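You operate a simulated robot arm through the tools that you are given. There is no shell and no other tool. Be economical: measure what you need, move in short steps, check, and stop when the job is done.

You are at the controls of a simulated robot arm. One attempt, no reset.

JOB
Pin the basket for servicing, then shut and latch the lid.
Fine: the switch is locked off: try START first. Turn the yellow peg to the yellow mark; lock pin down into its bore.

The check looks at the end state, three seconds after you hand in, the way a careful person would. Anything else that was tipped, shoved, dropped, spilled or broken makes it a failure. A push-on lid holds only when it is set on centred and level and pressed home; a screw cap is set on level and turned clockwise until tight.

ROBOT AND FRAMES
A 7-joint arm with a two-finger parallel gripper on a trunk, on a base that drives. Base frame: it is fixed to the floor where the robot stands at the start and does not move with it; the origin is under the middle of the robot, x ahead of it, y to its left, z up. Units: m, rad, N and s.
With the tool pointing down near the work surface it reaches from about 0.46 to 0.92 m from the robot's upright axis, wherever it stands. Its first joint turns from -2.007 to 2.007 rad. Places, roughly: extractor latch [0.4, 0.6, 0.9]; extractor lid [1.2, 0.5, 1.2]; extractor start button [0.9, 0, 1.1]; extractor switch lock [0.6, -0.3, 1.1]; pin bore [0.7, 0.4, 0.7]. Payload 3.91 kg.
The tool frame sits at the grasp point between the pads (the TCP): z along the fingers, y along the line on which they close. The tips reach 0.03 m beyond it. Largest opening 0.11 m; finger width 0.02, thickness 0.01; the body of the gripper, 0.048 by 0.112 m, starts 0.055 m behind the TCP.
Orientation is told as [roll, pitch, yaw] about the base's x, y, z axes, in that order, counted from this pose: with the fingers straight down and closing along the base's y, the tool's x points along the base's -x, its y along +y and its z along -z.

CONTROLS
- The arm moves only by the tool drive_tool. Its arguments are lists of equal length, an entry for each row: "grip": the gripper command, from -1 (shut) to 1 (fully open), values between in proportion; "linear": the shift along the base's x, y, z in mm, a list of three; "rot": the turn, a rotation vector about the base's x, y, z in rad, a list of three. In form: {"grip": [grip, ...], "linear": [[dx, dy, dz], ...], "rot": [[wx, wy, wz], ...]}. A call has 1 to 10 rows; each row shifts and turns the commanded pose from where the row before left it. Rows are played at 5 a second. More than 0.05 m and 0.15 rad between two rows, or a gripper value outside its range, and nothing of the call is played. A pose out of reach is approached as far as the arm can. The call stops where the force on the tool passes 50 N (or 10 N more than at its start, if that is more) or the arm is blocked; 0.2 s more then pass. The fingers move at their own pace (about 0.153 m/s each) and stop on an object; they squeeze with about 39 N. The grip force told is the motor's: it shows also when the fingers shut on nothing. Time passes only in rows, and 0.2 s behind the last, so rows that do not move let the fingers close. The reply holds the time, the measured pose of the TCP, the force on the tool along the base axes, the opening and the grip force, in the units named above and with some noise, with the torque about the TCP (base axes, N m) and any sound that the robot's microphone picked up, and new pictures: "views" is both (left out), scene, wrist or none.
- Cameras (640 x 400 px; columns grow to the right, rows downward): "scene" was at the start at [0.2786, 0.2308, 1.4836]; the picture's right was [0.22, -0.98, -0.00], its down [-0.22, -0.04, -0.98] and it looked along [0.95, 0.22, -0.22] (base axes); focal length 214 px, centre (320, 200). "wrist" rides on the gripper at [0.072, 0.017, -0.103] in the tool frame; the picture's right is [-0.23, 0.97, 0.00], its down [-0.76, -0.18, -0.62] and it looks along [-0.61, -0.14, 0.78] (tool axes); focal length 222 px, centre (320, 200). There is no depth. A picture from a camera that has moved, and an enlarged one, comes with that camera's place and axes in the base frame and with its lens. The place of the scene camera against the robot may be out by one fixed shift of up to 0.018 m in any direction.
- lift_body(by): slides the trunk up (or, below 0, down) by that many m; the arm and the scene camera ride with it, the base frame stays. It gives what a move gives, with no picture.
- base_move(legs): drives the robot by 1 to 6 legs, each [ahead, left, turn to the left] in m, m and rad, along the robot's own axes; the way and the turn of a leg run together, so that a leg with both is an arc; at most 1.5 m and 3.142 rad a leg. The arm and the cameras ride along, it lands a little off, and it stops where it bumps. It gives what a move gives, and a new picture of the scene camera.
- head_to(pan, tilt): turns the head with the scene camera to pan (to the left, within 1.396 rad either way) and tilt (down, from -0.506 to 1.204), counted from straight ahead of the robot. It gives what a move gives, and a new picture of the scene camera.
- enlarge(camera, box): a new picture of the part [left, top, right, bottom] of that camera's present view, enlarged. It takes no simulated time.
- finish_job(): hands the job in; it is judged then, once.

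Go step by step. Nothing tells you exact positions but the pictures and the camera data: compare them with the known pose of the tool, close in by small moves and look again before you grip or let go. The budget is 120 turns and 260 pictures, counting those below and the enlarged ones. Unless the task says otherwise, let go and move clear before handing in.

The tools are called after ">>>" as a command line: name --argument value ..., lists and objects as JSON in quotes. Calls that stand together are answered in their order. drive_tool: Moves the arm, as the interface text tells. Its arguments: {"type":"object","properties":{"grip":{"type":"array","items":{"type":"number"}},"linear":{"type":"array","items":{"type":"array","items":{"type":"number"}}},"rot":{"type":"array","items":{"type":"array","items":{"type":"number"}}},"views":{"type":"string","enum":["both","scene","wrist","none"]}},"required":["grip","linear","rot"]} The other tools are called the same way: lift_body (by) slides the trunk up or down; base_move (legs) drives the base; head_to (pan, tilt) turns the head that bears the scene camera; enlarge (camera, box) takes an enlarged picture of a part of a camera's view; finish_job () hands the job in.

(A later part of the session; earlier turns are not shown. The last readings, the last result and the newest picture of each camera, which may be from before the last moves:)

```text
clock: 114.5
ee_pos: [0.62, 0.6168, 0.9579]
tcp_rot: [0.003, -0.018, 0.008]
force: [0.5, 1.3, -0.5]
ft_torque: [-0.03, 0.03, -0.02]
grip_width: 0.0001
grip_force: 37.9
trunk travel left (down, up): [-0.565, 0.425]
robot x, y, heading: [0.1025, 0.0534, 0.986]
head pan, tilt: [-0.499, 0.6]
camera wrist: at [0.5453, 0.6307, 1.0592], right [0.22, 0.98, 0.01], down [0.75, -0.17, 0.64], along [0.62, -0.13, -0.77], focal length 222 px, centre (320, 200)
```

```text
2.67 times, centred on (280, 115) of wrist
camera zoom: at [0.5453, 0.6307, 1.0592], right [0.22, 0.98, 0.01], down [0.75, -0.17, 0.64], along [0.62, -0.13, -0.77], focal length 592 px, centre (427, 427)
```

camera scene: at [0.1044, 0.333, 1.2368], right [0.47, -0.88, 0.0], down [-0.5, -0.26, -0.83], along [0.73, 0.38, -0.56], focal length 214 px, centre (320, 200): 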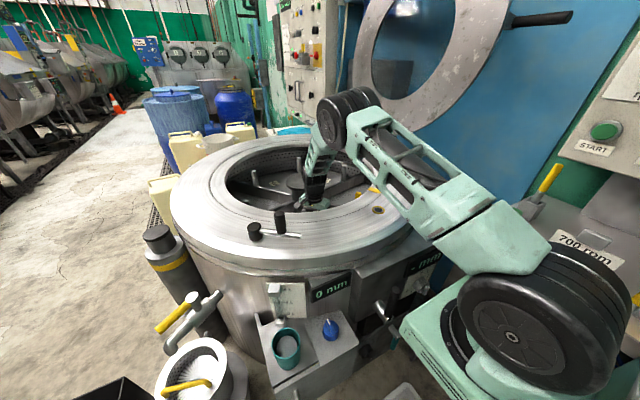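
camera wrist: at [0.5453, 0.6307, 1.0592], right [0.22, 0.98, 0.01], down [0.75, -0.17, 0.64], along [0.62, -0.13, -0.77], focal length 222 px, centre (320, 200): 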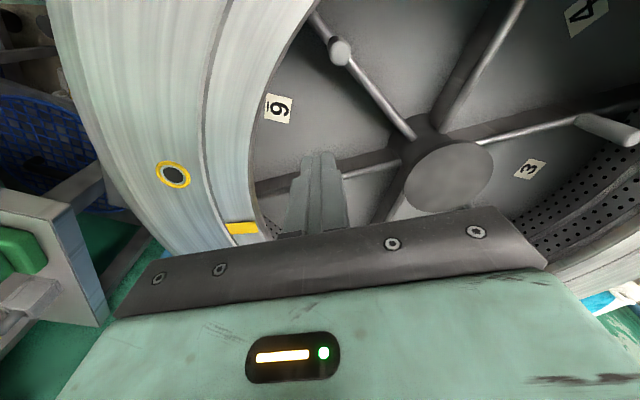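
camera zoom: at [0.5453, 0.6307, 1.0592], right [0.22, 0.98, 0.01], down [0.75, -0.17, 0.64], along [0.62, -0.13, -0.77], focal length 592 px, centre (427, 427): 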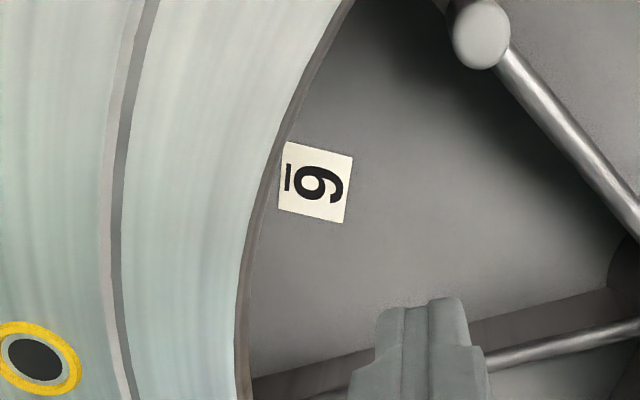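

The grey post is at about -152°, so only a few degrees may remain. Move to a clear view of the peg and mark.

>>> drive_tool --grip '[-1, -1, -1, -1, -1]' --linear '[[40, -15, 0], [40, -15, 0], [40, -10, 0], [40, -10, 0], [20, -10, 0]]' --rot '[[0, 0, 0], [0, 0, 0], [0, 0, 0], [0, 0, 0], [0, 0, 0]]' --views "wrist"

>>> enlarge --camera "wrist" --box '[130, 0, 450, 200]'

```text
clock: 115.7
ee_pos: [0.801, 0.5563, 0.9545]
tcp_rot: [0.004, -0.016, 0.009]
force: [-0.6, 0.3, 0.1]
ft_torque: [-0.02, -0.03, 0.0]
grip_width: 0.0001
grip_force: 38.2
trunk travel left (down, up): [-0.565, 0.425]
robot x, y, heading: [0.1077, 0.0563, 0.988]
head pan, tilt: [-0.499, 0.6]
camera wrist: at [0.7251, 0.5695, 1.0568], right [0.22, 0.98, 0.01], down [0.75, -0.17, 0.64], along [0.62, -0.13, -0.77], focal length 222 px, centre (320, 200)
```

wrist: 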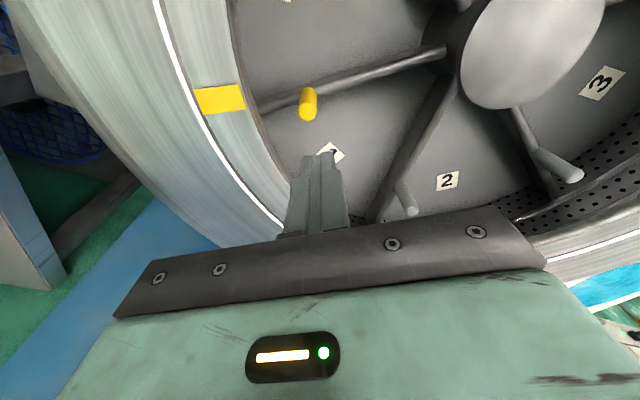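

```text
2.00 times, centred on (290, 100) of wrist
camera zoom: at [0.7251, 0.5695, 1.0568], right [0.22, 0.98, 0.01], down [0.75, -0.17, 0.64], along [0.62, -0.13, -0.77], focal length 444 px, centre (380, 400)
```

zoom: 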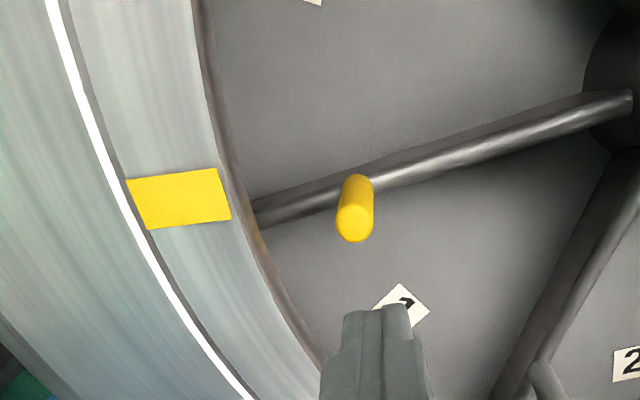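

Peg ≈(.813,.535); mark's radial line meets that radius at about (.772,.536), so it needs ~4 cm (10°) more. I'll push the yellow peg's spoke from the compartment-1 side.

>>> drive_tool --grip '[-1, -1, -1, -1, -1, -1, -1, -1, -1]' --linear '[[15, 25, -10], [15, 25, -20], [9, 20, -30], [0, 0, -40], [0, 0, -45], [0, 0, -45], [0, 0, -45], [0, 0, -40], [0, 0, -15]]' --rot '[[0, 0, 0], [0, 0, 0], [0, 0, 0], [0, 0, 0], [0, 0, 0], [0, 0, 0], [0, 0, 0], [0, 0, 0], [0, 0, 0]]' --views "wrist"

```text
clock: 117.7
ee_pos: [0.8399, 0.6242, 0.6646]
tcp_rot: [0.005, -0.019, 0.009]
force: [-0.3, -0.1, -0.3]
ft_torque: [0.01, 0.0, -0.02]
grip_width: 0.0
grip_force: 38.2
trunk travel left (down, up): [-0.565, 0.425]
robot x, y, heading: [0.1059, 0.0571, 0.982]
head pan, tilt: [-0.499, 0.6]
camera wrist: at [0.7652, 0.638, 0.7649], right [0.22, 0.98, 0.01], down [0.75, -0.18, 0.64], along [0.62, -0.13, -0.77], focal length 222 px, centre (320, 200)
```

wrist: 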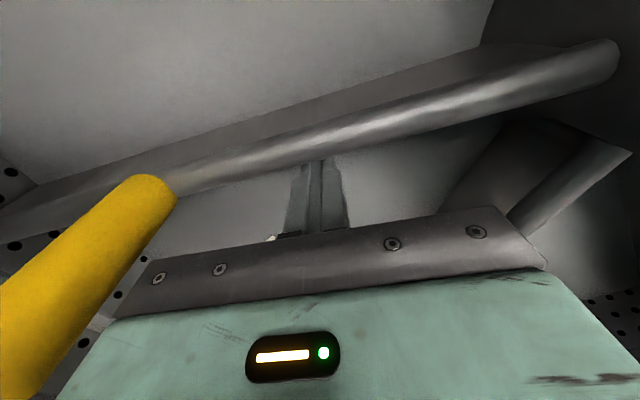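

In position. Push slowly in -x.

>>> drive_tool --grip '[-1, -1, -1, -1, -1, -1, -1]' --linear '[[-8, 0, 0], [-6, 0, 0], [-5, 0, 0], [-5, 0, 0], [-4, 0, 0], [-3, 0, 0], [0, 0, 0]]' --rot '[[0, 0, 0], [0, 0, 0], [0, 0, 0], [0, 0, 0], [0, 0, 0], [0, 0, 0], [0, 0, 0]]' --views "wrist"

>>> enlarge --camera "scene" --box '[300, 140, 420, 240]'

```text
clock: 119.3
ee_pos: [0.8099, 0.6247, 0.6643]
tcp_rot: [0.004, -0.017, 0.009]
force: [1.9, -0.6, -1.5]
ft_torque: [0.02, -0.01, 0.0]
grip_width: 0.0003
grip_force: 37.7
trunk travel left (down, up): [-0.565, 0.425]
robot x, y, heading: [0.1065, 0.0552, 0.981]
head pan, tilt: [-0.499, 0.6]
camera wrist: at [0.7341, 0.639, 0.7663], right [0.22, 0.98, 0.01], down [0.75, -0.17, 0.64], along [0.62, -0.13, -0.77], focal length 222 px, centre (320, 200)
```

wrist: 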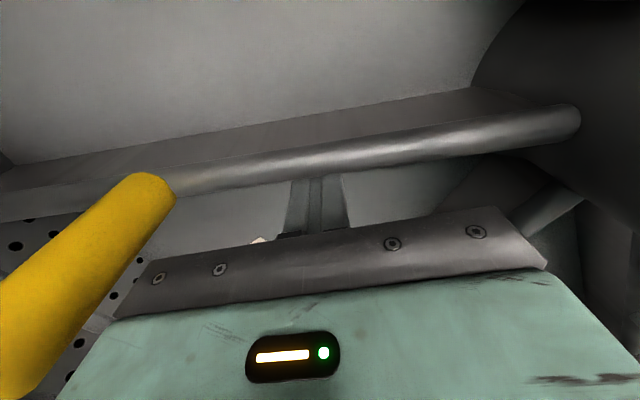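

```text
4.00 times, centred on (360, 190) of scene
camera zoom: at [0.1045, 0.333, 1.2368], right [0.47, -0.88, 0.0], down [-0.5, -0.26, -0.82], along [0.73, 0.38, -0.57], focal length 858 px, centre (160, 240)
```

zoom: 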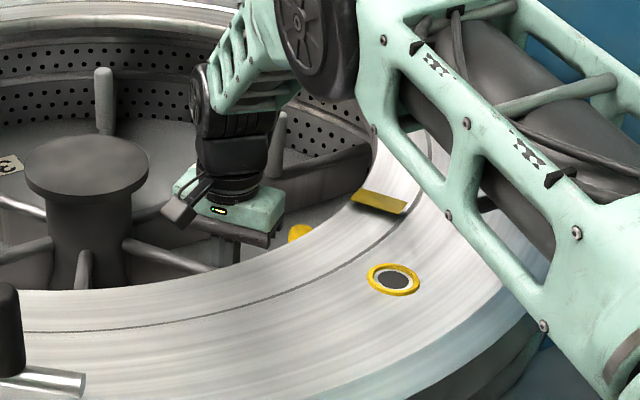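

>>> drive_tool --grip '[-1, -1, -1, -1, -1, -1, -1, -1, -1]' --linear '[[-3, 0, 0], [-3, 0, 0], [0, 0, 0], [6, 0, 10], [0, 0, 45], [0, 0, 45], [0, 0, 45], [0, 0, 45], [0, -20, 45]]' --rot '[[0, 0, 0], [0, 0, 0], [0, 0, 0], [0, 0, 0], [0, 0, 0], [0, 0, 0], [0, 0, 0], [0, 0, 0], [0, 0, 0]]' --views "none"

>>> drive_tool --grip '[-1, -1]' --linear '[[0, -30, 35], [0, -20, 10]]' --rot '[[0, 0, 0], [0, 0, 0]]' --views "wrist"

>>> enlarge --camera "wrist" --box '[130, 0, 450, 200]'

```text
clock: 121.3
ee_pos: [0.8102, 0.6052, 0.8978]
tcp_rot: [0.003, -0.018, 0.01]
force: [0.0, -0.1, -0.7]
ft_torque: [-0.02, 0.03, 0.0]
grip_width: 0.0
grip_force: 38.0
trunk travel left (down, up): [-0.565, 0.425]
robot x, y, heading: [0.1067, 0.0544, 0.982]
head pan, tilt: [-0.499, 0.6]
```

```text
clock: 121.9
ee_pos: [0.8098, 0.555, 0.9439]
tcp_rot: [0.006, -0.017, 0.008]
force: [0.4, 0.6, -0.4]
ft_torque: [-0.02, 0.0, 0.0]
grip_width: 0.0
grip_force: 37.6
trunk travel left (down, up): [-0.565, 0.425]
robot x, y, heading: [0.1061, 0.057, 0.982]
head pan, tilt: [-0.499, 0.6]
camera wrist: at [0.734, 0.5691, 1.0459], right [0.22, 0.98, 0.01], down [0.75, -0.17, 0.64], along [0.62, -0.13, -0.77], focal length 222 px, centre (320, 200)
```

wrist: 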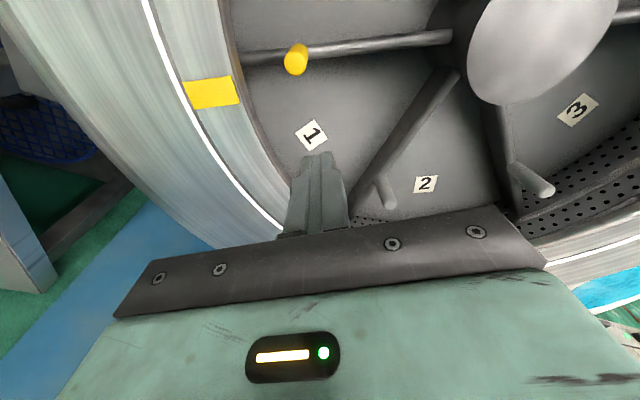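

```text
2.00 times, centred on (290, 100) of wrist
camera zoom: at [0.734, 0.5691, 1.0459], right [0.22, 0.98, 0.01], down [0.75, -0.17, 0.64], along [0.62, -0.13, -0.77], focal length 444 px, centre (380, 400)
```

zoom: 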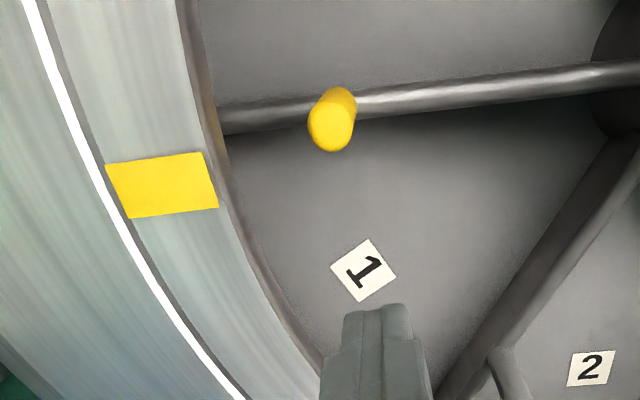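

The peg now sits on the mark's radial line within a couple of mm. Next the lock pin: raise the trunk and move over to the bench.

>>> lift_body --by 0.2

>>> drive_tool --grip '[-1, -1, -1, -1, -1, -1, -1, -1, 0.2, 0.2]' --linear '[[-30, -35, 0], [-30, -38, 0], [-20, -44, 0], [-10, -45, 0], [0, -45, 0], [0, -45, 0], [10, -45, 0], [10, -45, 0], [10, -45, 0], [10, -40, 0]]' --rot '[[0, 0, 0], [0, 0, 0], [0, 0, 0], [0, 0, 0], [0, 0, 0], [0, 0, 0], [0, 0, 0], [0, 0, 0], [0, 0, 0], [0, 0.017, 0]]'

```text
clock: 124.1
ee_pos: [0.8092, 0.5548, 1.1447]
tcp_rot: [0.005, -0.017, 0.008]
force: [0.5, 0.7, 0.0]
ft_torque: [-0.02, 0.01, 0.01]
grip_width: 0.0
grip_force: 37.8
trunk travel left (down, up): [-0.765, 0.225]
robot x, y, heading: [0.1054, 0.0509, 0.98]
head pan, tilt: [-0.499, 0.6]
```

```text
clock: 126.3
ee_pos: [0.7584, 0.126, 1.1469]
tcp_rot: [0.004, -0.002, 0.008]
force: [-0.4, 0.1, -0.1]
ft_torque: [-0.04, -0.03, -0.01]
grip_width: 0.0657
grip_force: 0.0
trunk travel left (down, up): [-0.765, 0.225]
robot x, y, heading: [0.1036, 0.0545, 0.985]
head pan, tilt: [-0.499, 0.6]
camera scene: at [0.104, 0.3334, 1.4367], right [0.47, -0.88, 0.0], down [-0.5, -0.26, -0.83], along [0.73, 0.38, -0.56], focal length 214 px, centre (320, 200)
camera wrist: at [0.6854, 0.1399, 1.2493], right [0.22, 0.98, 0.0], down [0.76, -0.17, 0.62], along [0.61, -0.13, -0.78], focal length 222 px, centre (320, 200)
```

scene: 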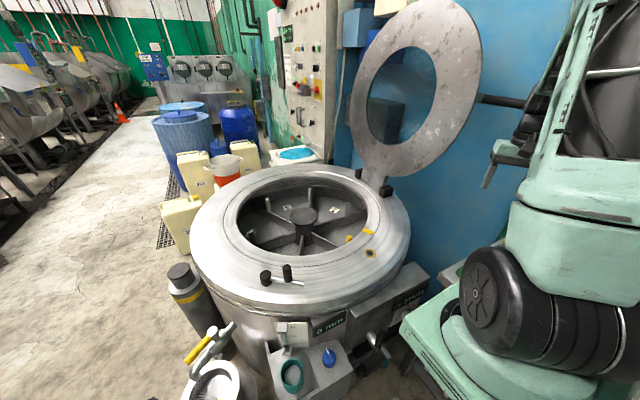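
wrist: 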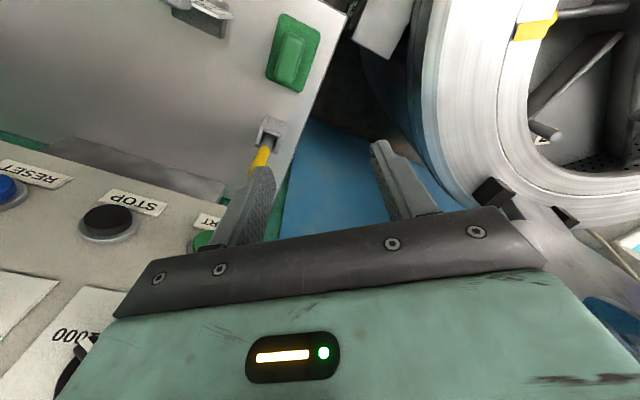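

>>> drive_tool --grip '[0.2, 0.2, 0.2]' --linear '[[0, -40, 0], [0, -30, -20], [10, -20, -20]]' --rot '[[0, 0, 0], [0, 0, 0], [0, 0, 0]]' --views "wrist"

>>> enlarge --camera "wrist" --box '[220, 40, 460, 240]'

>>> head_to --pan -1.1 --tilt 0.5

```text
clock: 127.1
ee_pos: [0.7698, 0.0383, 1.1055]
tcp_rot: [0.005, -0.001, 0.01]
force: [0.2, 0.9, 0.0]
ft_torque: [-0.04, -0.04, -0.03]
grip_width: 0.0659
grip_force: 0.1
trunk travel left (down, up): [-0.765, 0.225]
robot x, y, heading: [0.1046, 0.0573, 0.984]
head pan, tilt: [-0.499, 0.6]
camera wrist: at [0.696, 0.0529, 1.2067], right [0.22, 0.98, 0.01], down [0.76, -0.17, 0.62], along [0.61, -0.13, -0.78], focal length 222 px, centre (320, 200)
```

wrist: 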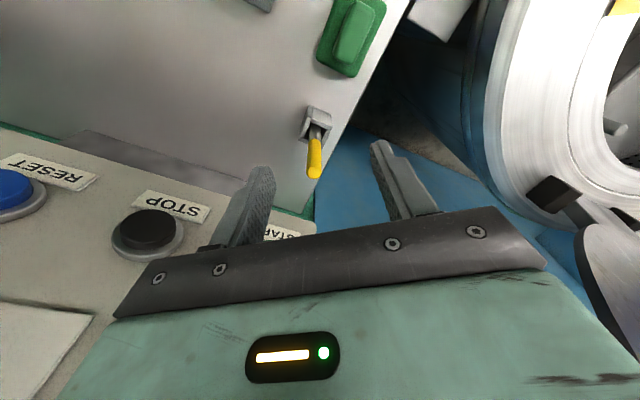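

```text
2.00 times, centred on (340, 140) of wrist
camera zoom: at [0.696, 0.0529, 1.2067], right [0.22, 0.98, 0.01], down [0.76, -0.17, 0.62], along [0.61, -0.13, -0.78], focal length 444 px, centre (280, 320)
```

zoom: 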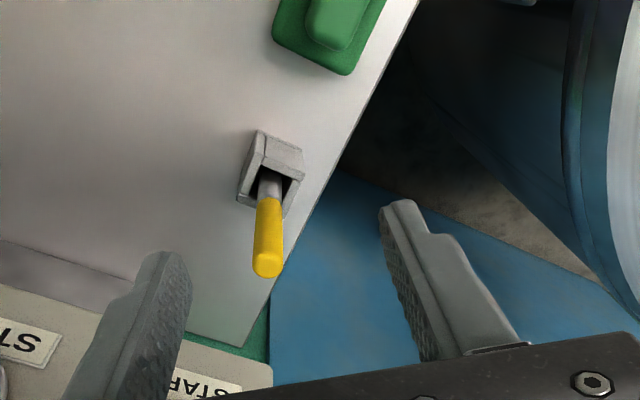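

```text
clock: 128.1
ee_pos: [0.7701, 0.0383, 1.1046]
tcp_rot: [0.005, -0.003, 0.01]
force: [-0.1, 0.3, -1.0]
ft_torque: [0.01, 0.0, 0.02]
grip_width: 0.0658
grip_force: 0.1
trunk travel left (down, up): [-0.765, 0.225]
robot x, y, heading: [0.1069, 0.0579, 0.984]
head pan, tilt: [-1.1, 0.499]
camera scene: at [0.1166, 0.2813, 1.4459], right [-0.11, -0.99, 0.0], down [-0.48, 0.06, -0.88], along [0.87, -0.1, -0.48], focal length 214 px, centre (320, 200)
```

scene: 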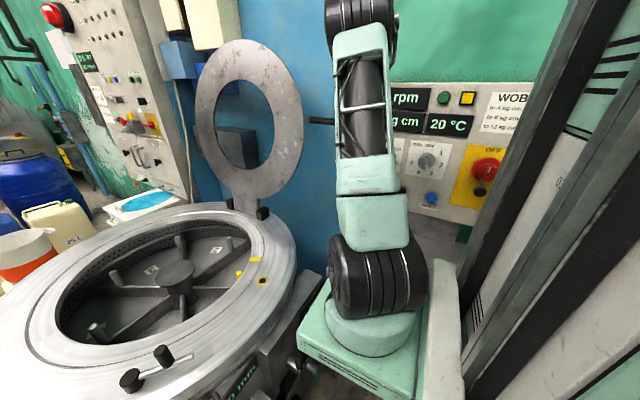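

Pin ≈(.812,.022), yellow grip from z≈.93 to 1.01. I'll add a slight forward tilt to keep the wrist off the panel, and come over the pin.

>>> drive_tool --grip '[0.2, 0.2, 0.2, 0.2]' --linear '[[10, -5, 0], [10, -5, -10], [10, -5, -15], [8, -1, -10]]' --rot '[[0, -0.12, 0], [0, 0, 0], [0, 0, 0], [0, 0, 0]]' --views "wrist"

>>> enlarge --camera "wrist" --box '[220, 40, 460, 240]'

```text
clock: 129.1
ee_pos: [0.8076, 0.0216, 1.07]
tcp_rot: [0.005, -0.122, 0.009]
force: [0.1, 0.3, 0.4]
ft_torque: [0.0, 0.01, 0.0]
grip_width: 0.0661
grip_force: 0.1
trunk travel left (down, up): [-0.765, 0.225]
robot x, y, heading: [0.1043, 0.0559, 0.987]
head pan, tilt: [-1.1, 0.499]
camera wrist: at [0.7222, 0.0354, 1.1626], right [0.22, 0.98, 0.03], down [0.68, -0.17, 0.71], along [0.7, -0.13, -0.7], focal length 222 px, centre (320, 200)
```

wrist: 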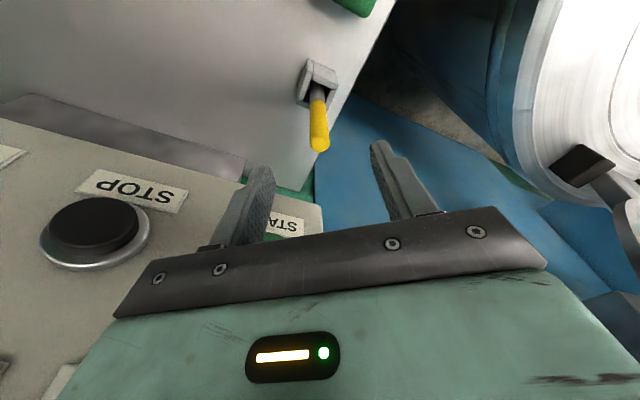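

```text
2.00 times, centred on (340, 140) of wrist
camera zoom: at [0.7222, 0.0354, 1.1626], right [0.22, 0.98, 0.03], down [0.68, -0.17, 0.71], along [0.7, -0.13, -0.7], focal length 444 px, centre (280, 320)
```

zoom: 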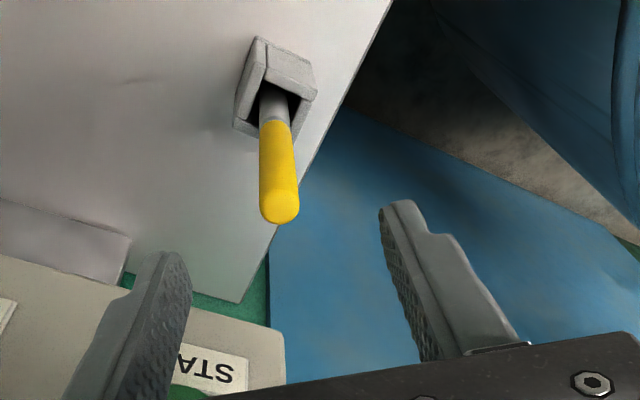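

>>> drive_tool --grip '[0.2, 0.2, 0.2, 0.2]' --linear '[[2, -1, -30], [3, 0, -30], [0, 0, -20], [0, 0, -15]]' --rot '[[0, 0, 0], [0, 0, 0], [0, 0, 0], [0, 0, 0]]' --views "wrist"

>>> enlarge --camera "wrist" --box '[200, 60, 440, 240]'

```text
clock: 130.1
ee_pos: [0.8135, 0.0219, 0.9745]
tcp_rot: [0.003, -0.123, 0.01]
force: [-1.0, 0.3, -0.3]
ft_torque: [-0.01, -0.01, -0.01]
grip_width: 0.0659
grip_force: 0.0
trunk travel left (down, up): [-0.765, 0.225]
robot x, y, heading: [0.1051, 0.0579, 0.984]
head pan, tilt: [-1.1, 0.499]
camera wrist: at [0.7276, 0.035, 1.0674], right [0.22, 0.98, 0.03], down [0.68, -0.17, 0.71], along [0.7, -0.13, -0.7], focal length 222 px, centre (320, 200)
```

wrist: 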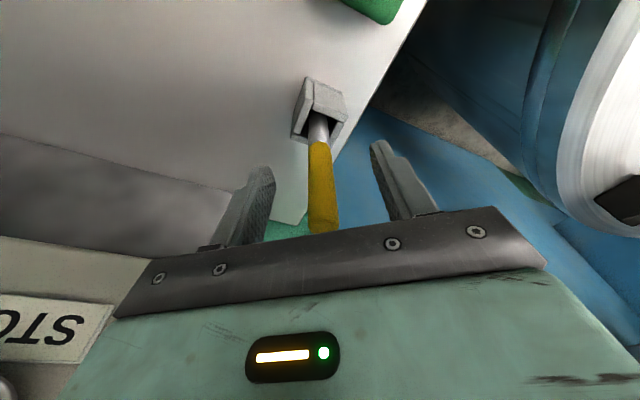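

```text
2.22 times, centred on (320, 150) of wrist
camera zoom: at [0.7276, 0.035, 1.0674], right [0.22, 0.98, 0.03], down [0.68, -0.17, 0.71], along [0.7, -0.13, -0.7], focal length 494 px, centre (320, 311)
```

zoom: 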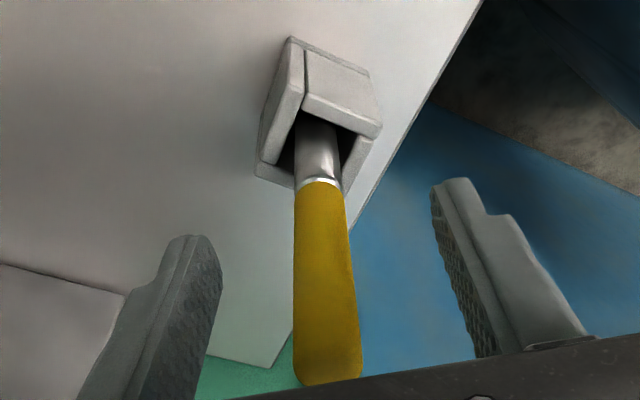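

The pin stands centred between the pads. Close.

>>> drive_tool --grip '[-1, -1, -1]' --linear '[[0, 0, 0], [0, 0, 0], [0, 0, 0]]' --rot '[[0, 0, 0], [0, 0, 0], [0, 0, 0]]' --views "wrist"

```text
clock: 130.9
ee_pos: [0.8133, 0.0205, 0.9743]
tcp_rot: [0.005, -0.119, 0.008]
force: [-0.4, 0.2, 0.5]
ft_torque: [-0.05, 0.03, -0.02]
grip_width: 0.0164
grip_force: 39.1
trunk travel left (down, up): [-0.765, 0.225]
robot x, y, heading: [0.1074, 0.0528, 0.986]
head pan, tilt: [-1.1, 0.499]
camera wrist: at [0.7278, 0.0349, 1.0675], right [0.22, 0.98, 0.03], down [0.68, -0.17, 0.71], along [0.7, -0.13, -0.7], focal length 222 px, centre (320, 200)
```

wrist: 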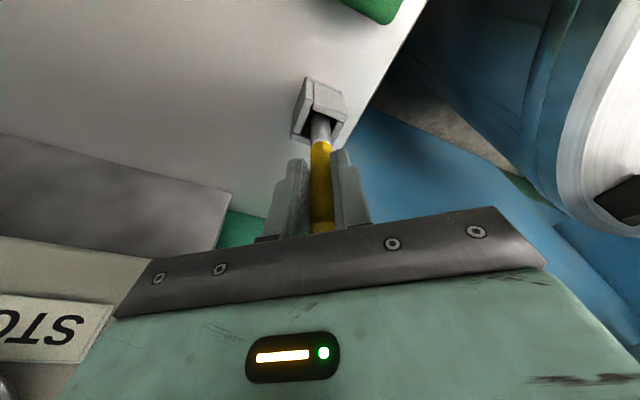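

Gripped (16 mm). Draw it straight up out of the holder.

>>> drive_tool --grip '[-1, -1, -1, -1, -1, -1]' --linear '[[0, 0, 15], [0, 0, 25], [0, 0, 25], [0, 0, 25], [0, 0, 30], [0, 0, 20]]' --rot '[[0, 0, 0], [0, 0, 0], [0, 0, 0], [0, 0, 0], [0, 0, 0], [0, 0, 0]]' --views "wrist"

```text
clock: 132.5
ee_pos: [0.8055, 0.0224, 1.1156]
tcp_rot: [0.011, -0.112, 0.001]
force: [-14.2, 3.4, 2.6]
ft_torque: [-0.31, -1.17, -0.74]
grip_width: 0.0159
grip_force: 39.2
trunk travel left (down, up): [-0.765, 0.225]
robot x, y, heading: [0.1059, 0.0529, 0.985]
head pan, tilt: [-1.1, 0.499]
stopped in row 6: the force on the tool passed its limit at 55 N (the readings are from after the stop); the commanded pose is now the measured one
camera wrist: at [0.721, 0.0358, 1.2088], right [0.22, 0.97, 0.04], down [0.69, -0.18, 0.7], along [0.69, -0.13, -0.71], focal length 222 px, centre (320, 200)
```

wrist: 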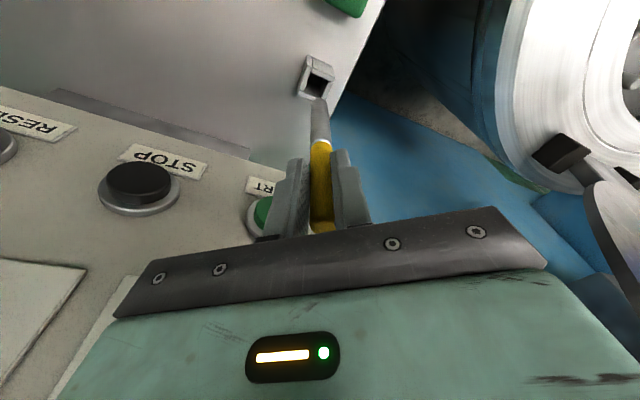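

The pin is out; the gripper brushed the panel. Back off in -x.

>>> drive_tool --grip '[-1, -1, -1, -1, -1, -1]' --linear '[[-20, 3, 0], [-30, 10, 10], [-30, 20, 10], [-30, 30, 0], [-20, 40, 0], [-10, 40, 0]]' --rot '[[0, 0, 0], [0, 0, 0], [0, 0, 0], [0, 0, 0], [0, 0, 0], [0, 0, 0]]'

```text
clock: 133.9
ee_pos: [0.6669, 0.1643, 1.1358]
tcp_rot: [0.009, -0.115, 0.003]
force: [-0.4, 0.2, -0.3]
ft_torque: [-0.01, 0.01, 0.01]
grip_width: 0.0159
grip_force: 39.0
trunk travel left (down, up): [-0.765, 0.225]
robot x, y, heading: [0.1029, 0.0557, 0.983]
head pan, tilt: [-1.1, 0.499]
camera scene: at [0.1161, 0.281, 1.446], right [-0.12, -0.99, 0.0], down [-0.48, 0.06, -0.88], along [0.87, -0.1, -0.48], focal length 214 px, centre (320, 200)
camera wrist: at [0.583, 0.1794, 1.2294], right [0.22, 0.97, 0.03], down [0.69, -0.18, 0.7], along [0.69, -0.13, -0.71], focal length 222 px, centre (320, 200)
```

scene: 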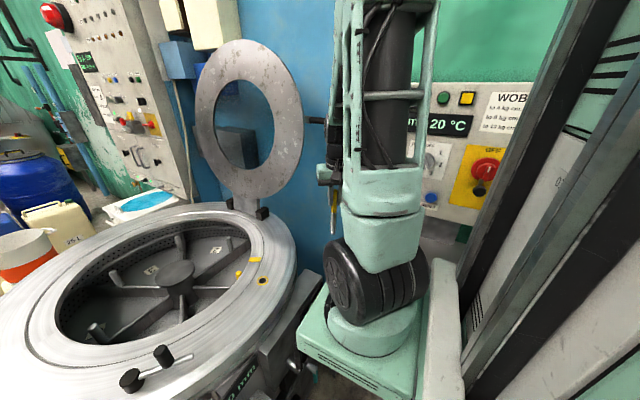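
wrist: 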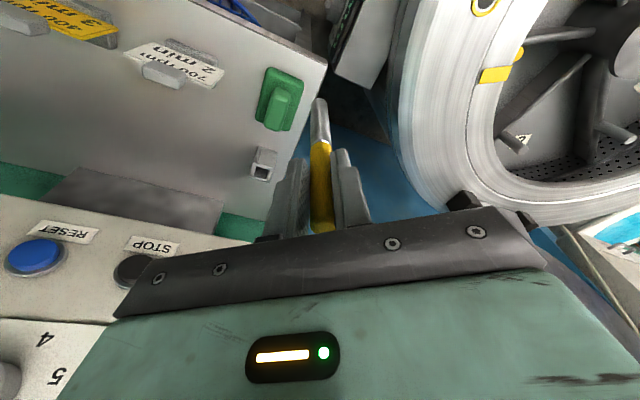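

Pin held, tip ≈0.127 m below the TCP. The bore is too close to the shoulder, so I'll back the base 0.1 m and then carry the pin above the bore.

>>> base_move --legs '[[-0.1, 0, 0]]'

>>> drive_tool --grip '[-1, -1, -1, -1, -1, -1, -1, -1, -1]' --linear '[[5, 45, -10], [5, 45, -10], [5, 45, -10], [5, 45, -10], [5, 45, -10], [5, 40, -10], [5, 35, -10], [5, 20, -10], [0, 10, -10]]' --rot '[[0, 0, 0], [0, 0, 0], [0, 0, 0], [0, 0, 0], [0, 0, 0], [0, 0, 0], [0, 0, 0], [0, 0, 0], [0, 0, 0]]'

```text
clock: 135.0
ee_pos: [0.6116, 0.0788, 1.1363]
tcp_rot: [0.009, -0.115, 0.001]
force: [0.3, 0.9, -0.8]
ft_torque: [0.02, 0.02, -0.03]
grip_width: 0.016
grip_force: 38.9
trunk travel left (down, up): [-0.765, 0.225]
robot x, y, heading: [0.0475, -0.0263, 0.986]
head pan, tilt: [-1.1, 0.499]
camera scene: at [0.06, 0.1967, 1.4459], right [-0.12, -0.99, 0.0], down [-0.48, 0.06, -0.88], along [0.87, -0.1, -0.48], focal length 214 px, centre (320, 200)
```

scene: 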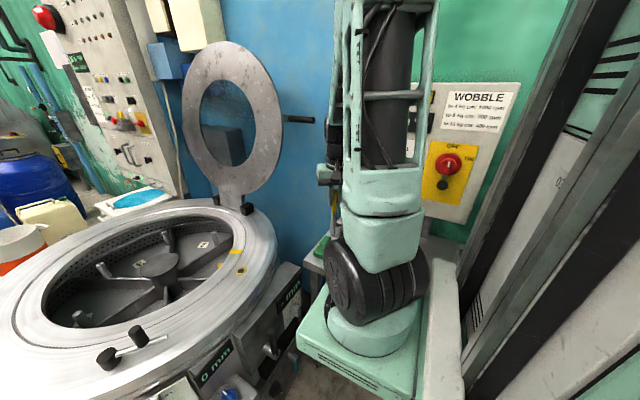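

```text
clock: 137.0
ee_pos: [0.6511, 0.4076, 1.0462]
tcp_rot: [0.01, -0.117, 0.001]
force: [-0.8, 0.1, -0.9]
ft_torque: [0.05, 0.02, 0.0]
grip_width: 0.0154
grip_force: 38.7
trunk travel left (down, up): [-0.765, 0.225]
robot x, y, heading: [0.0478, -0.0267, 0.982]
head pan, tilt: [-1.1, 0.499]
camera scene: at [0.0599, 0.1965, 1.4459], right [-0.12, -0.99, 0.0], down [-0.48, 0.06, -0.88], along [0.87, -0.1, -0.48], focal length 214 px, centre (320, 200)
camera wrist: at [0.5666, 0.422, 1.1394], right [0.22, 0.97, 0.03], down [0.69, -0.18, 0.7], along [0.69, -0.13, -0.71], focal length 222 px, centre (320, 200)
```

scene: 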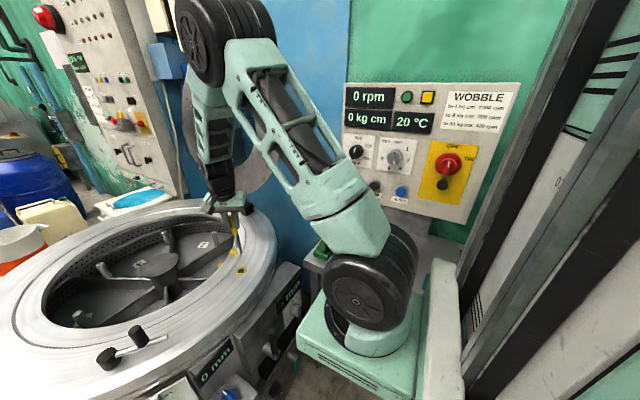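
wrist: 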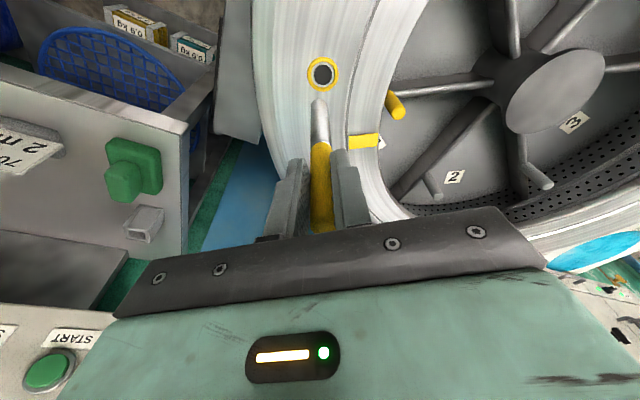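

Bore ≈(.6535,.418); tip ≈(.651,.410). Shift and lower until the tip is just above the rim.

>>> drive_tool --grip '[-1, -1, -1]' --linear '[[3, 7, -30], [0, 0, -25], [0, 0, -20]]' --rot '[[0, 0, 0], [0, 0, 0], [0, 0, 0]]' --views "wrist"

>>> enlarge --camera "wrist" --box '[240, 40, 400, 160]'

>>> head_to --pan -0.6 --tilt 0.6

>>> enlarge --camera "scene" --box '[260, 130, 420, 250]'

```text
clock: 137.8
ee_pos: [0.6562, 0.4145, 0.9697]
tcp_rot: [0.008, -0.114, 0.0]
force: [0.7, 0.9, -0.5]
ft_torque: [0.0, -0.01, 0.05]
grip_width: 0.0156
grip_force: 39.0
trunk travel left (down, up): [-0.765, 0.225]
robot x, y, heading: [0.0487, -0.0298, 0.98]
head pan, tilt: [-1.1, 0.499]
camera wrist: at [0.5705, 0.43, 1.0638], right [0.22, 0.97, 0.03], down [0.69, -0.18, 0.7], along [0.69, -0.13, -0.71], focal length 222 px, centre (320, 200)
```

wrist: 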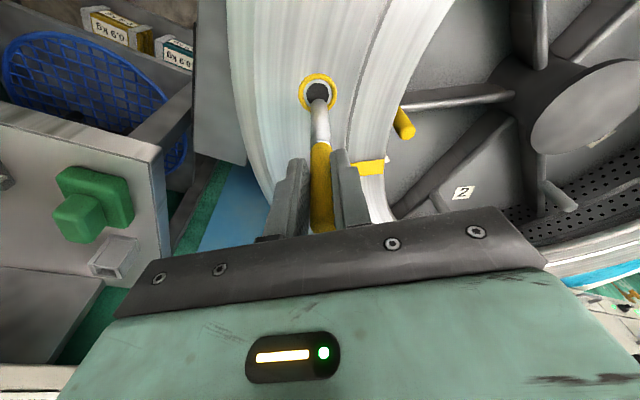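

```text
3.33 times, centred on (320, 100) of wrist
camera zoom: at [0.5705, 0.43, 1.0638], right [0.22, 0.97, 0.03], down [0.69, -0.18, 0.7], along [0.69, -0.13, -0.71], focal length 740 px, centre (320, 533)
```

zoom: 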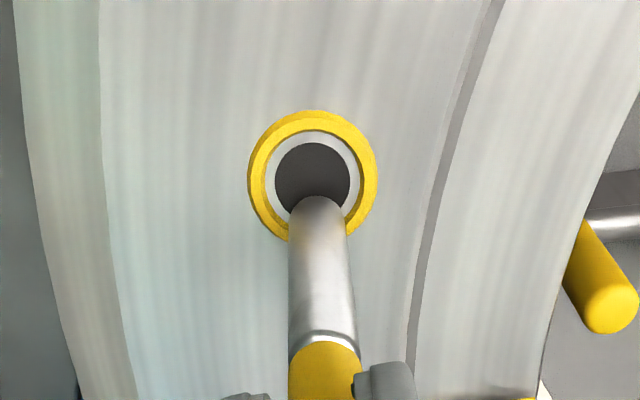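

```text
clock: 138.8
ee_pos: [0.6551, 0.415, 0.971]
tcp_rot: [0.009, -0.114, 0.0]
force: [-0.2, 0.3, -0.8]
ft_torque: [0.0, 0.02, 0.0]
grip_width: 0.0158
grip_force: 39.5
trunk travel left (down, up): [-0.765, 0.225]
robot x, y, heading: [0.0473, -0.0247, 0.98]
head pan, tilt: [-0.6, 0.6]
camera scene: at [0.0517, 0.2402, 1.4368], right [0.37, -0.93, 0.0], down [-0.52, -0.21, -0.83], along [0.77, 0.31, -0.56], focal length 214 px, centre (320, 200)
```

scene: 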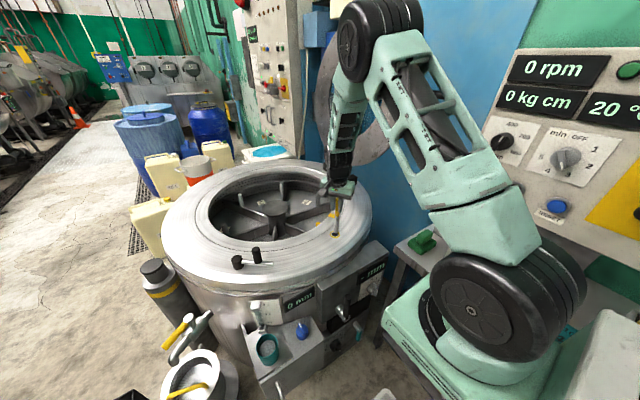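

```text
3.33 times, centred on (340, 190) of scene
camera zoom: at [0.0517, 0.2402, 1.4368], right [0.37, -0.93, 0.0], down [-0.52, -0.21, -0.83], along [0.77, 0.31, -0.56], focal length 715 px, centre (253, 233)
```

zoom: 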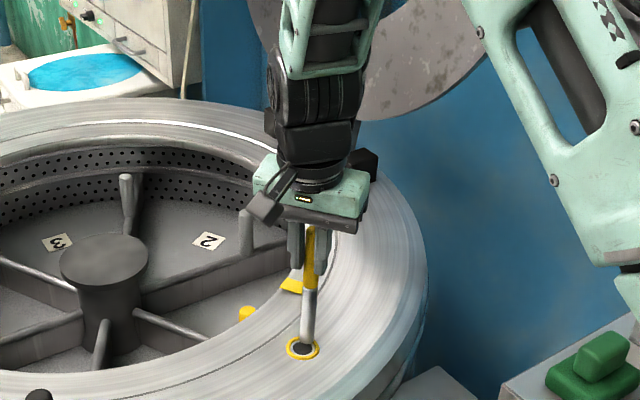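

Tip is about 2.5 mm beyond the bore centre in x; hole clearance is ~3 mm. Correct and lower in.

>>> drive_tool --grip '[-1, -1, -1, -1, -1]' --linear '[[-2.5, 0, -10], [0, 0, -12], [0, 0, -12], [0, 0, -12], [0, 0, -12]]' --rot '[[0, 0, 0], [0, 0, 0], [0, 0, 0], [0, 0, 0], [0, 0, 0]]' --views "wrist"

>>> enlarge --camera "wrist" --box '[240, 40, 400, 160]'

```text
clock: 139.3
ee_pos: [0.6547, 0.4166, 0.9646]
tcp_rot: [0.017, -0.124, -0.003]
force: [-6.3, -6.5, 31.1]
ft_torque: [-0.89, 0.36, -0.17]
grip_width: 0.0159
grip_force: 39.1
trunk travel left (down, up): [-0.765, 0.225]
robot x, y, heading: [0.0483, -0.0283, 0.979]
head pan, tilt: [-0.6, 0.6]
stopped in row 2: the force on the tool passed its limit at 61 N (the readings are from after the stop); the commanded pose is now the measured one
camera wrist: at [0.5695, 0.431, 1.0577], right [0.23, 0.97, 0.05], down [0.68, -0.19, 0.71], along [0.7, -0.13, -0.7], focal length 222 px, centre (320, 200)
```

wrist: 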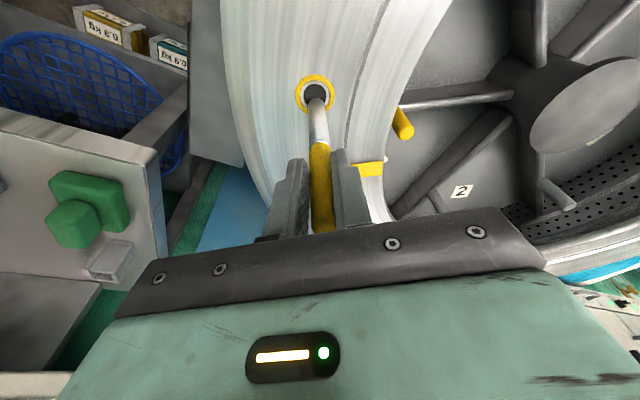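

```text
3.33 times, centred on (320, 100) of wrist
camera zoom: at [0.5695, 0.431, 1.0577], right [0.23, 0.97, 0.05], down [0.68, -0.19, 0.71], along [0.7, -0.13, -0.7], focal length 740 px, centre (320, 533)
```

zoom: 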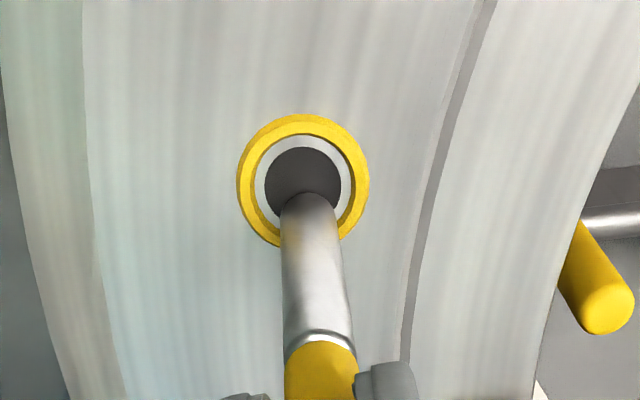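

The pin leans ~0.065 rad forward in the grip (tip ~1 cm beyond). Lift a bit, correct the pitch, and look again.

>>> drive_tool --grip '[-1, -1, -1]' --linear '[[0, 0, 12], [-1, 0, 3], [0, 0, 0]]' --rot '[[-0.009, 0.065, 0], [0, 0, 0], [0, 0, 0]]' --views "wrist"

>>> enlarge --camera "wrist" --box '[240, 40, 400, 160]'

>>> enlarge --camera "scene" --box '[290, 160, 390, 250]'

```text
clock: 140.1
ee_pos: [0.6557, 0.4171, 0.9757]
tcp_rot: [0.007, -0.056, -0.002]
force: [-0.1, -0.2, -0.3]
ft_torque: [0.04, -0.02, 0.01]
grip_width: 0.0155
grip_force: 38.9
trunk travel left (down, up): [-0.765, 0.225]
robot x, y, heading: [0.0473, -0.0297, 0.979]
head pan, tilt: [-0.6, 0.6]
camera wrist: at [0.5756, 0.4324, 1.0745], right [0.23, 0.97, 0.02], down [0.73, -0.18, 0.66], along [0.65, -0.14, -0.75], focal length 222 px, centre (320, 200)
```

wrist: 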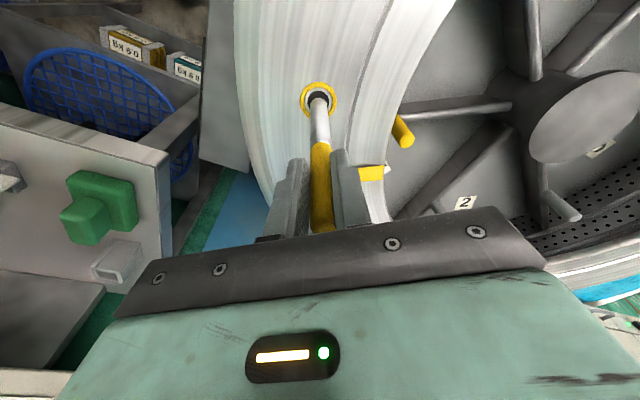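

```text
3.33 times, centred on (320, 100) of wrist
camera zoom: at [0.5756, 0.4324, 1.0745], right [0.23, 0.97, 0.02], down [0.73, -0.18, 0.66], along [0.65, -0.14, -0.75], focal length 740 px, centre (320, 533)
```

zoom: 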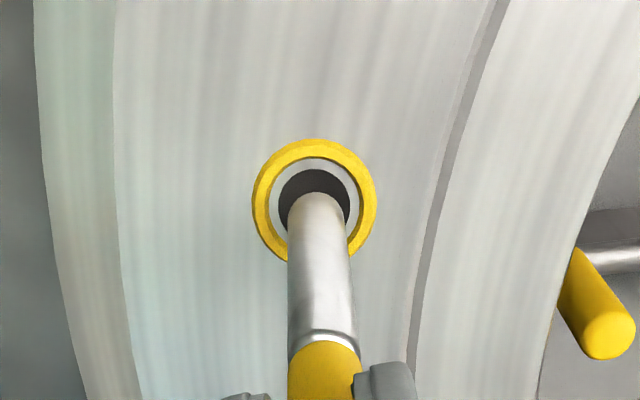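

```text
4.44 times, centred on (340, 205) of scene
camera zoom: at [0.0517, 0.2403, 1.4368], right [0.37, -0.93, 0.0], down [-0.52, -0.21, -0.83], along [0.77, 0.31, -0.56], focal length 953 px, centre (231, 178)
```

zoom: 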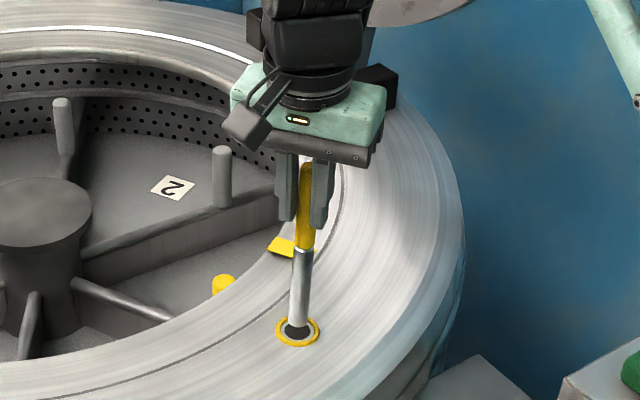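

Now the tip is over the hole centre and the pin looks vertical. Lower in.

>>> drive_tool --grip '[-1, -1, -1, -1, -1]' --linear '[[1, -1, -8], [0, 0, -10], [0, 0, -10], [0, 0, -10], [0, 0, -10]]' --rot '[[0, 0, 0], [0, 0, 0], [0, 0, 0], [0, 0, 0], [0, 0, 0]]' --views "wrist"

>>> enlarge --camera "scene" --box '[290, 160, 390, 250]'

```text
clock: 141.3
ee_pos: [0.655, 0.4158, 0.9289]
tcp_rot: [0.007, -0.057, -0.002]
force: [-0.9, 0.1, -0.6]
ft_torque: [0.03, 0.07, 0.02]
grip_width: 0.0157
grip_force: 39.0
trunk travel left (down, up): [-0.765, 0.225]
robot x, y, heading: [0.0486, -0.0304, 0.979]
head pan, tilt: [-0.6, 0.6]
camera wrist: at [0.5759, 0.4317, 1.027], right [0.23, 0.97, 0.02], down [0.72, -0.18, 0.66], along [0.65, -0.14, -0.75], focal length 222 px, centre (320, 200)
```

wrist: 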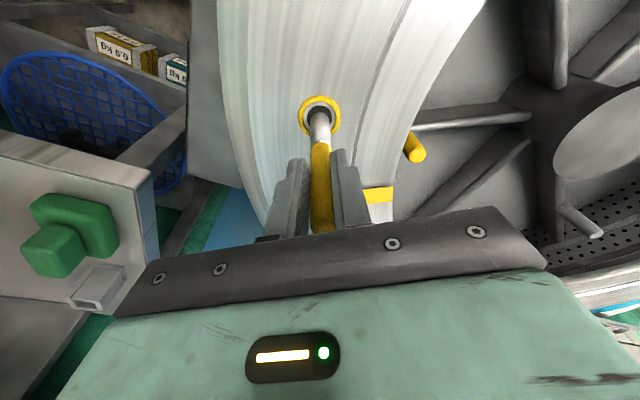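

```text
4.44 times, centred on (340, 205) of scene
camera zoom: at [0.0515, 0.2402, 1.4368], right [0.37, -0.93, 0.0], down [-0.52, -0.21, -0.83], along [0.77, 0.31, -0.56], focal length 953 px, centre (231, 178)
```

zoom: 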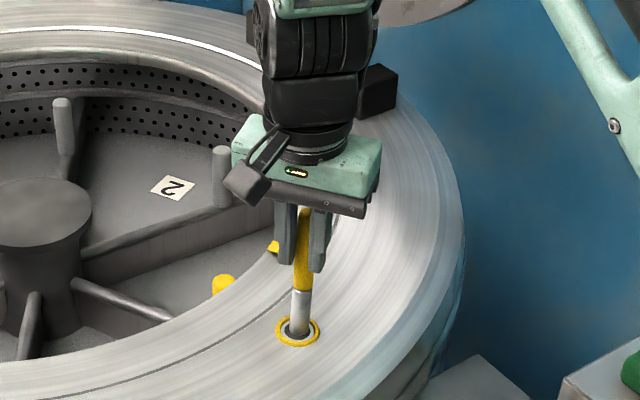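

It's in the bore. Continue down to seat it.

>>> drive_tool --grip '[-1, -1, -1, -1, -1, -1]' --linear '[[0, 0, -10], [0, 0, -10], [0, 0, -10], [0, 0, -10], [0, 0, -8], [0, 0, -8]]' --rot '[[0, 0, 0], [0, 0, 0], [0, 0, 0], [0, 0, 0], [0, 0, 0], [0, 0, 0]]' --views "wrist"

>>> enlarge --camera "scene" --box '[290, 160, 390, 250]'

```text
clock: 142.5
ee_pos: [0.6533, 0.4183, 0.8916]
tcp_rot: [0.01, -0.057, 0.0]
force: [-12.0, -6.3, 34.9]
ft_torque: [-0.81, 0.51, -0.12]
grip_width: 0.0158
grip_force: 38.5
trunk travel left (down, up): [-0.765, 0.225]
robot x, y, heading: [0.0496, -0.0305, 0.982]
head pan, tilt: [-0.6, 0.6]
stopped in row 5: the force on the tool passed its limit at 63 N (the readings are from after the stop); the commanded pose is now the measured one
camera wrist: at [0.5742, 0.4325, 0.9888], right [0.23, 0.97, 0.02], down [0.72, -0.18, 0.66], along [0.65, -0.13, -0.75], focal length 222 px, centre (320, 200)
```

wrist: 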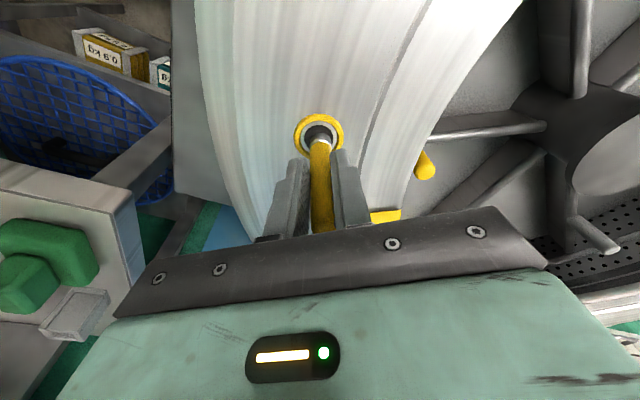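

```text
4.44 times, centred on (340, 205) of scene
camera zoom: at [0.0494, 0.2391, 1.4375], right [0.37, -0.93, 0.0], down [-0.52, -0.21, -0.83], along [0.77, 0.31, -0.56], focal length 953 px, centre (231, 178)
```

zoom: 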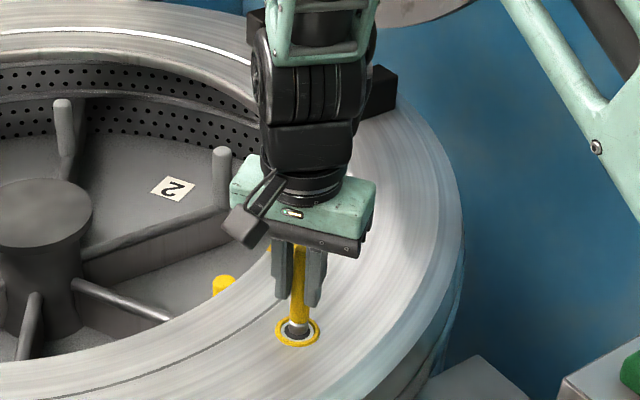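

It stopped ~15 mm short with some sideways force. Ease up a little, relieve sideways, and press again gently.

>>> drive_tool --grip '[-1, -1, -1, -1, -1, -1]' --linear '[[0, 0, 6], [-2, 0, 0], [0, 0, -4], [0, 0, -4], [0, 0, -4], [0, 0, -4]]' --rot '[[0, 0, 0], [0, 0, 0], [0, 0, 0], [0, 0, 0], [0, 0, 0], [0, 0, 0]]' --views "none"

>>> enlarge --camera "wrist" --box '[240, 80, 460, 240]'

```text
clock: 143.6
ee_pos: [0.6549, 0.4182, 0.89]
tcp_rot: [0.015, -0.062, -0.002]
force: [-9.5, -6.6, 32.0]
ft_torque: [-0.93, 0.4, -0.11]
grip_width: 0.0156
grip_force: 38.9
trunk travel left (down, up): [-0.765, 0.225]
robot x, y, heading: [0.0473, -0.0297, 0.979]
head pan, tilt: [-0.6, 0.6]
stopped in row 5: the force on the tool passed its limit at 56 N (the readings are from after the stop); the commanded pose is now the measured one
```

```text
2.50 times, centred on (350, 160) of wrist
camera zoom: at [0.5742, 0.4328, 0.9883], right [0.23, 0.97, 0.03], down [0.72, -0.19, 0.67], along [0.65, -0.13, -0.75], focal length 555 px, centre (245, 300)
```

zoom: 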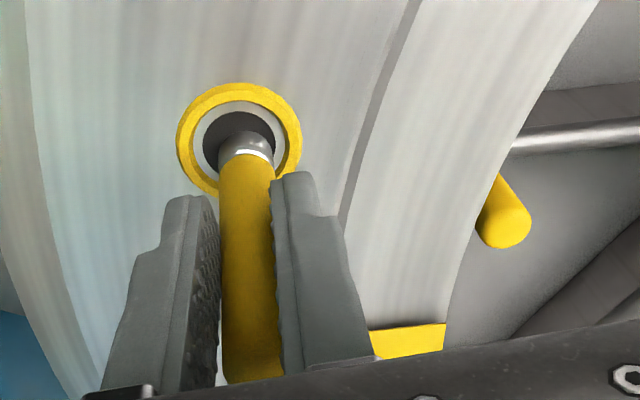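

Same depth again; the handle's lower end is ~7 mm above the rim. I'll release the pin, and check it from the side before testing whether the basket is locked.

>>> drive_tool --grip '[-0.3, -0.3, -0.3, -0.3, -0.3]' --linear '[[0, 0, 2], [0, 0, 0], [0, 0, 30], [0, 0, 45], [0, 0, 45]]' --rot '[[0, 0, 0], [0, 0, 0], [0, 0, 0], [0, 0, 0], [0, 0, 0]]' --views "wrist"

>>> enlarge --camera "scene" --box '[290, 160, 390, 250]'

```text
clock: 144.8
ee_pos: [0.6559, 0.4185, 1.0097]
tcp_rot: [0.012, -0.06, -0.003]
force: [0.1, 0.8, -0.2]
ft_torque: [-0.03, 0.0, 0.02]
grip_width: 0.0384
grip_force: 0.0
trunk travel left (down, up): [-0.765, 0.225]
robot x, y, heading: [0.0486, -0.0284, 0.983]
head pan, tilt: [-0.6, 0.6]
camera wrist: at [0.5771, 0.433, 1.1074], right [0.23, 0.97, 0.03], down [0.72, -0.19, 0.67], along [0.65, -0.13, -0.75], focal length 222 px, centre (320, 200)
```

wrist: 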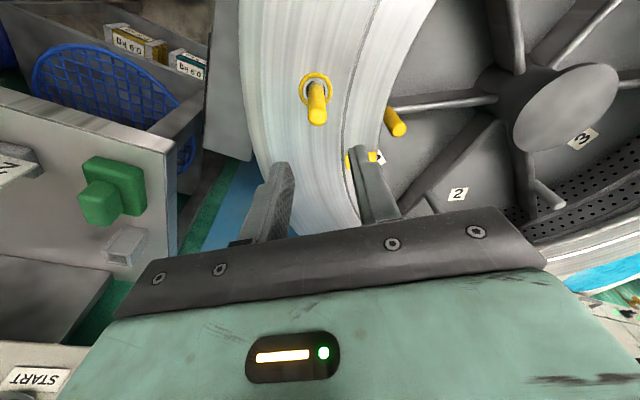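

```text
4.44 times, centred on (340, 205) of scene
camera zoom: at [0.0517, 0.2405, 1.4367], right [0.37, -0.93, 0.0], down [-0.52, -0.21, -0.82], along [0.77, 0.31, -0.57], focal length 953 px, centre (231, 178)
```

zoom: 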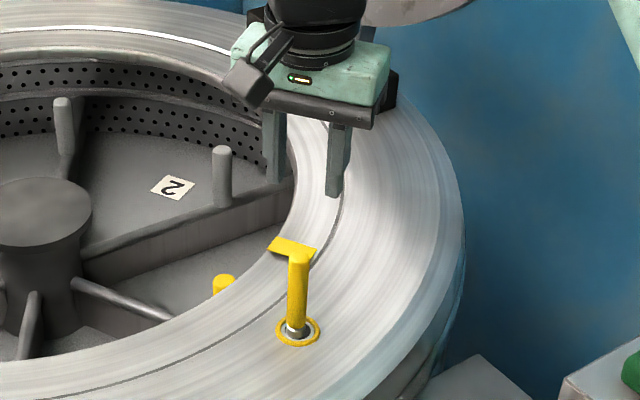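

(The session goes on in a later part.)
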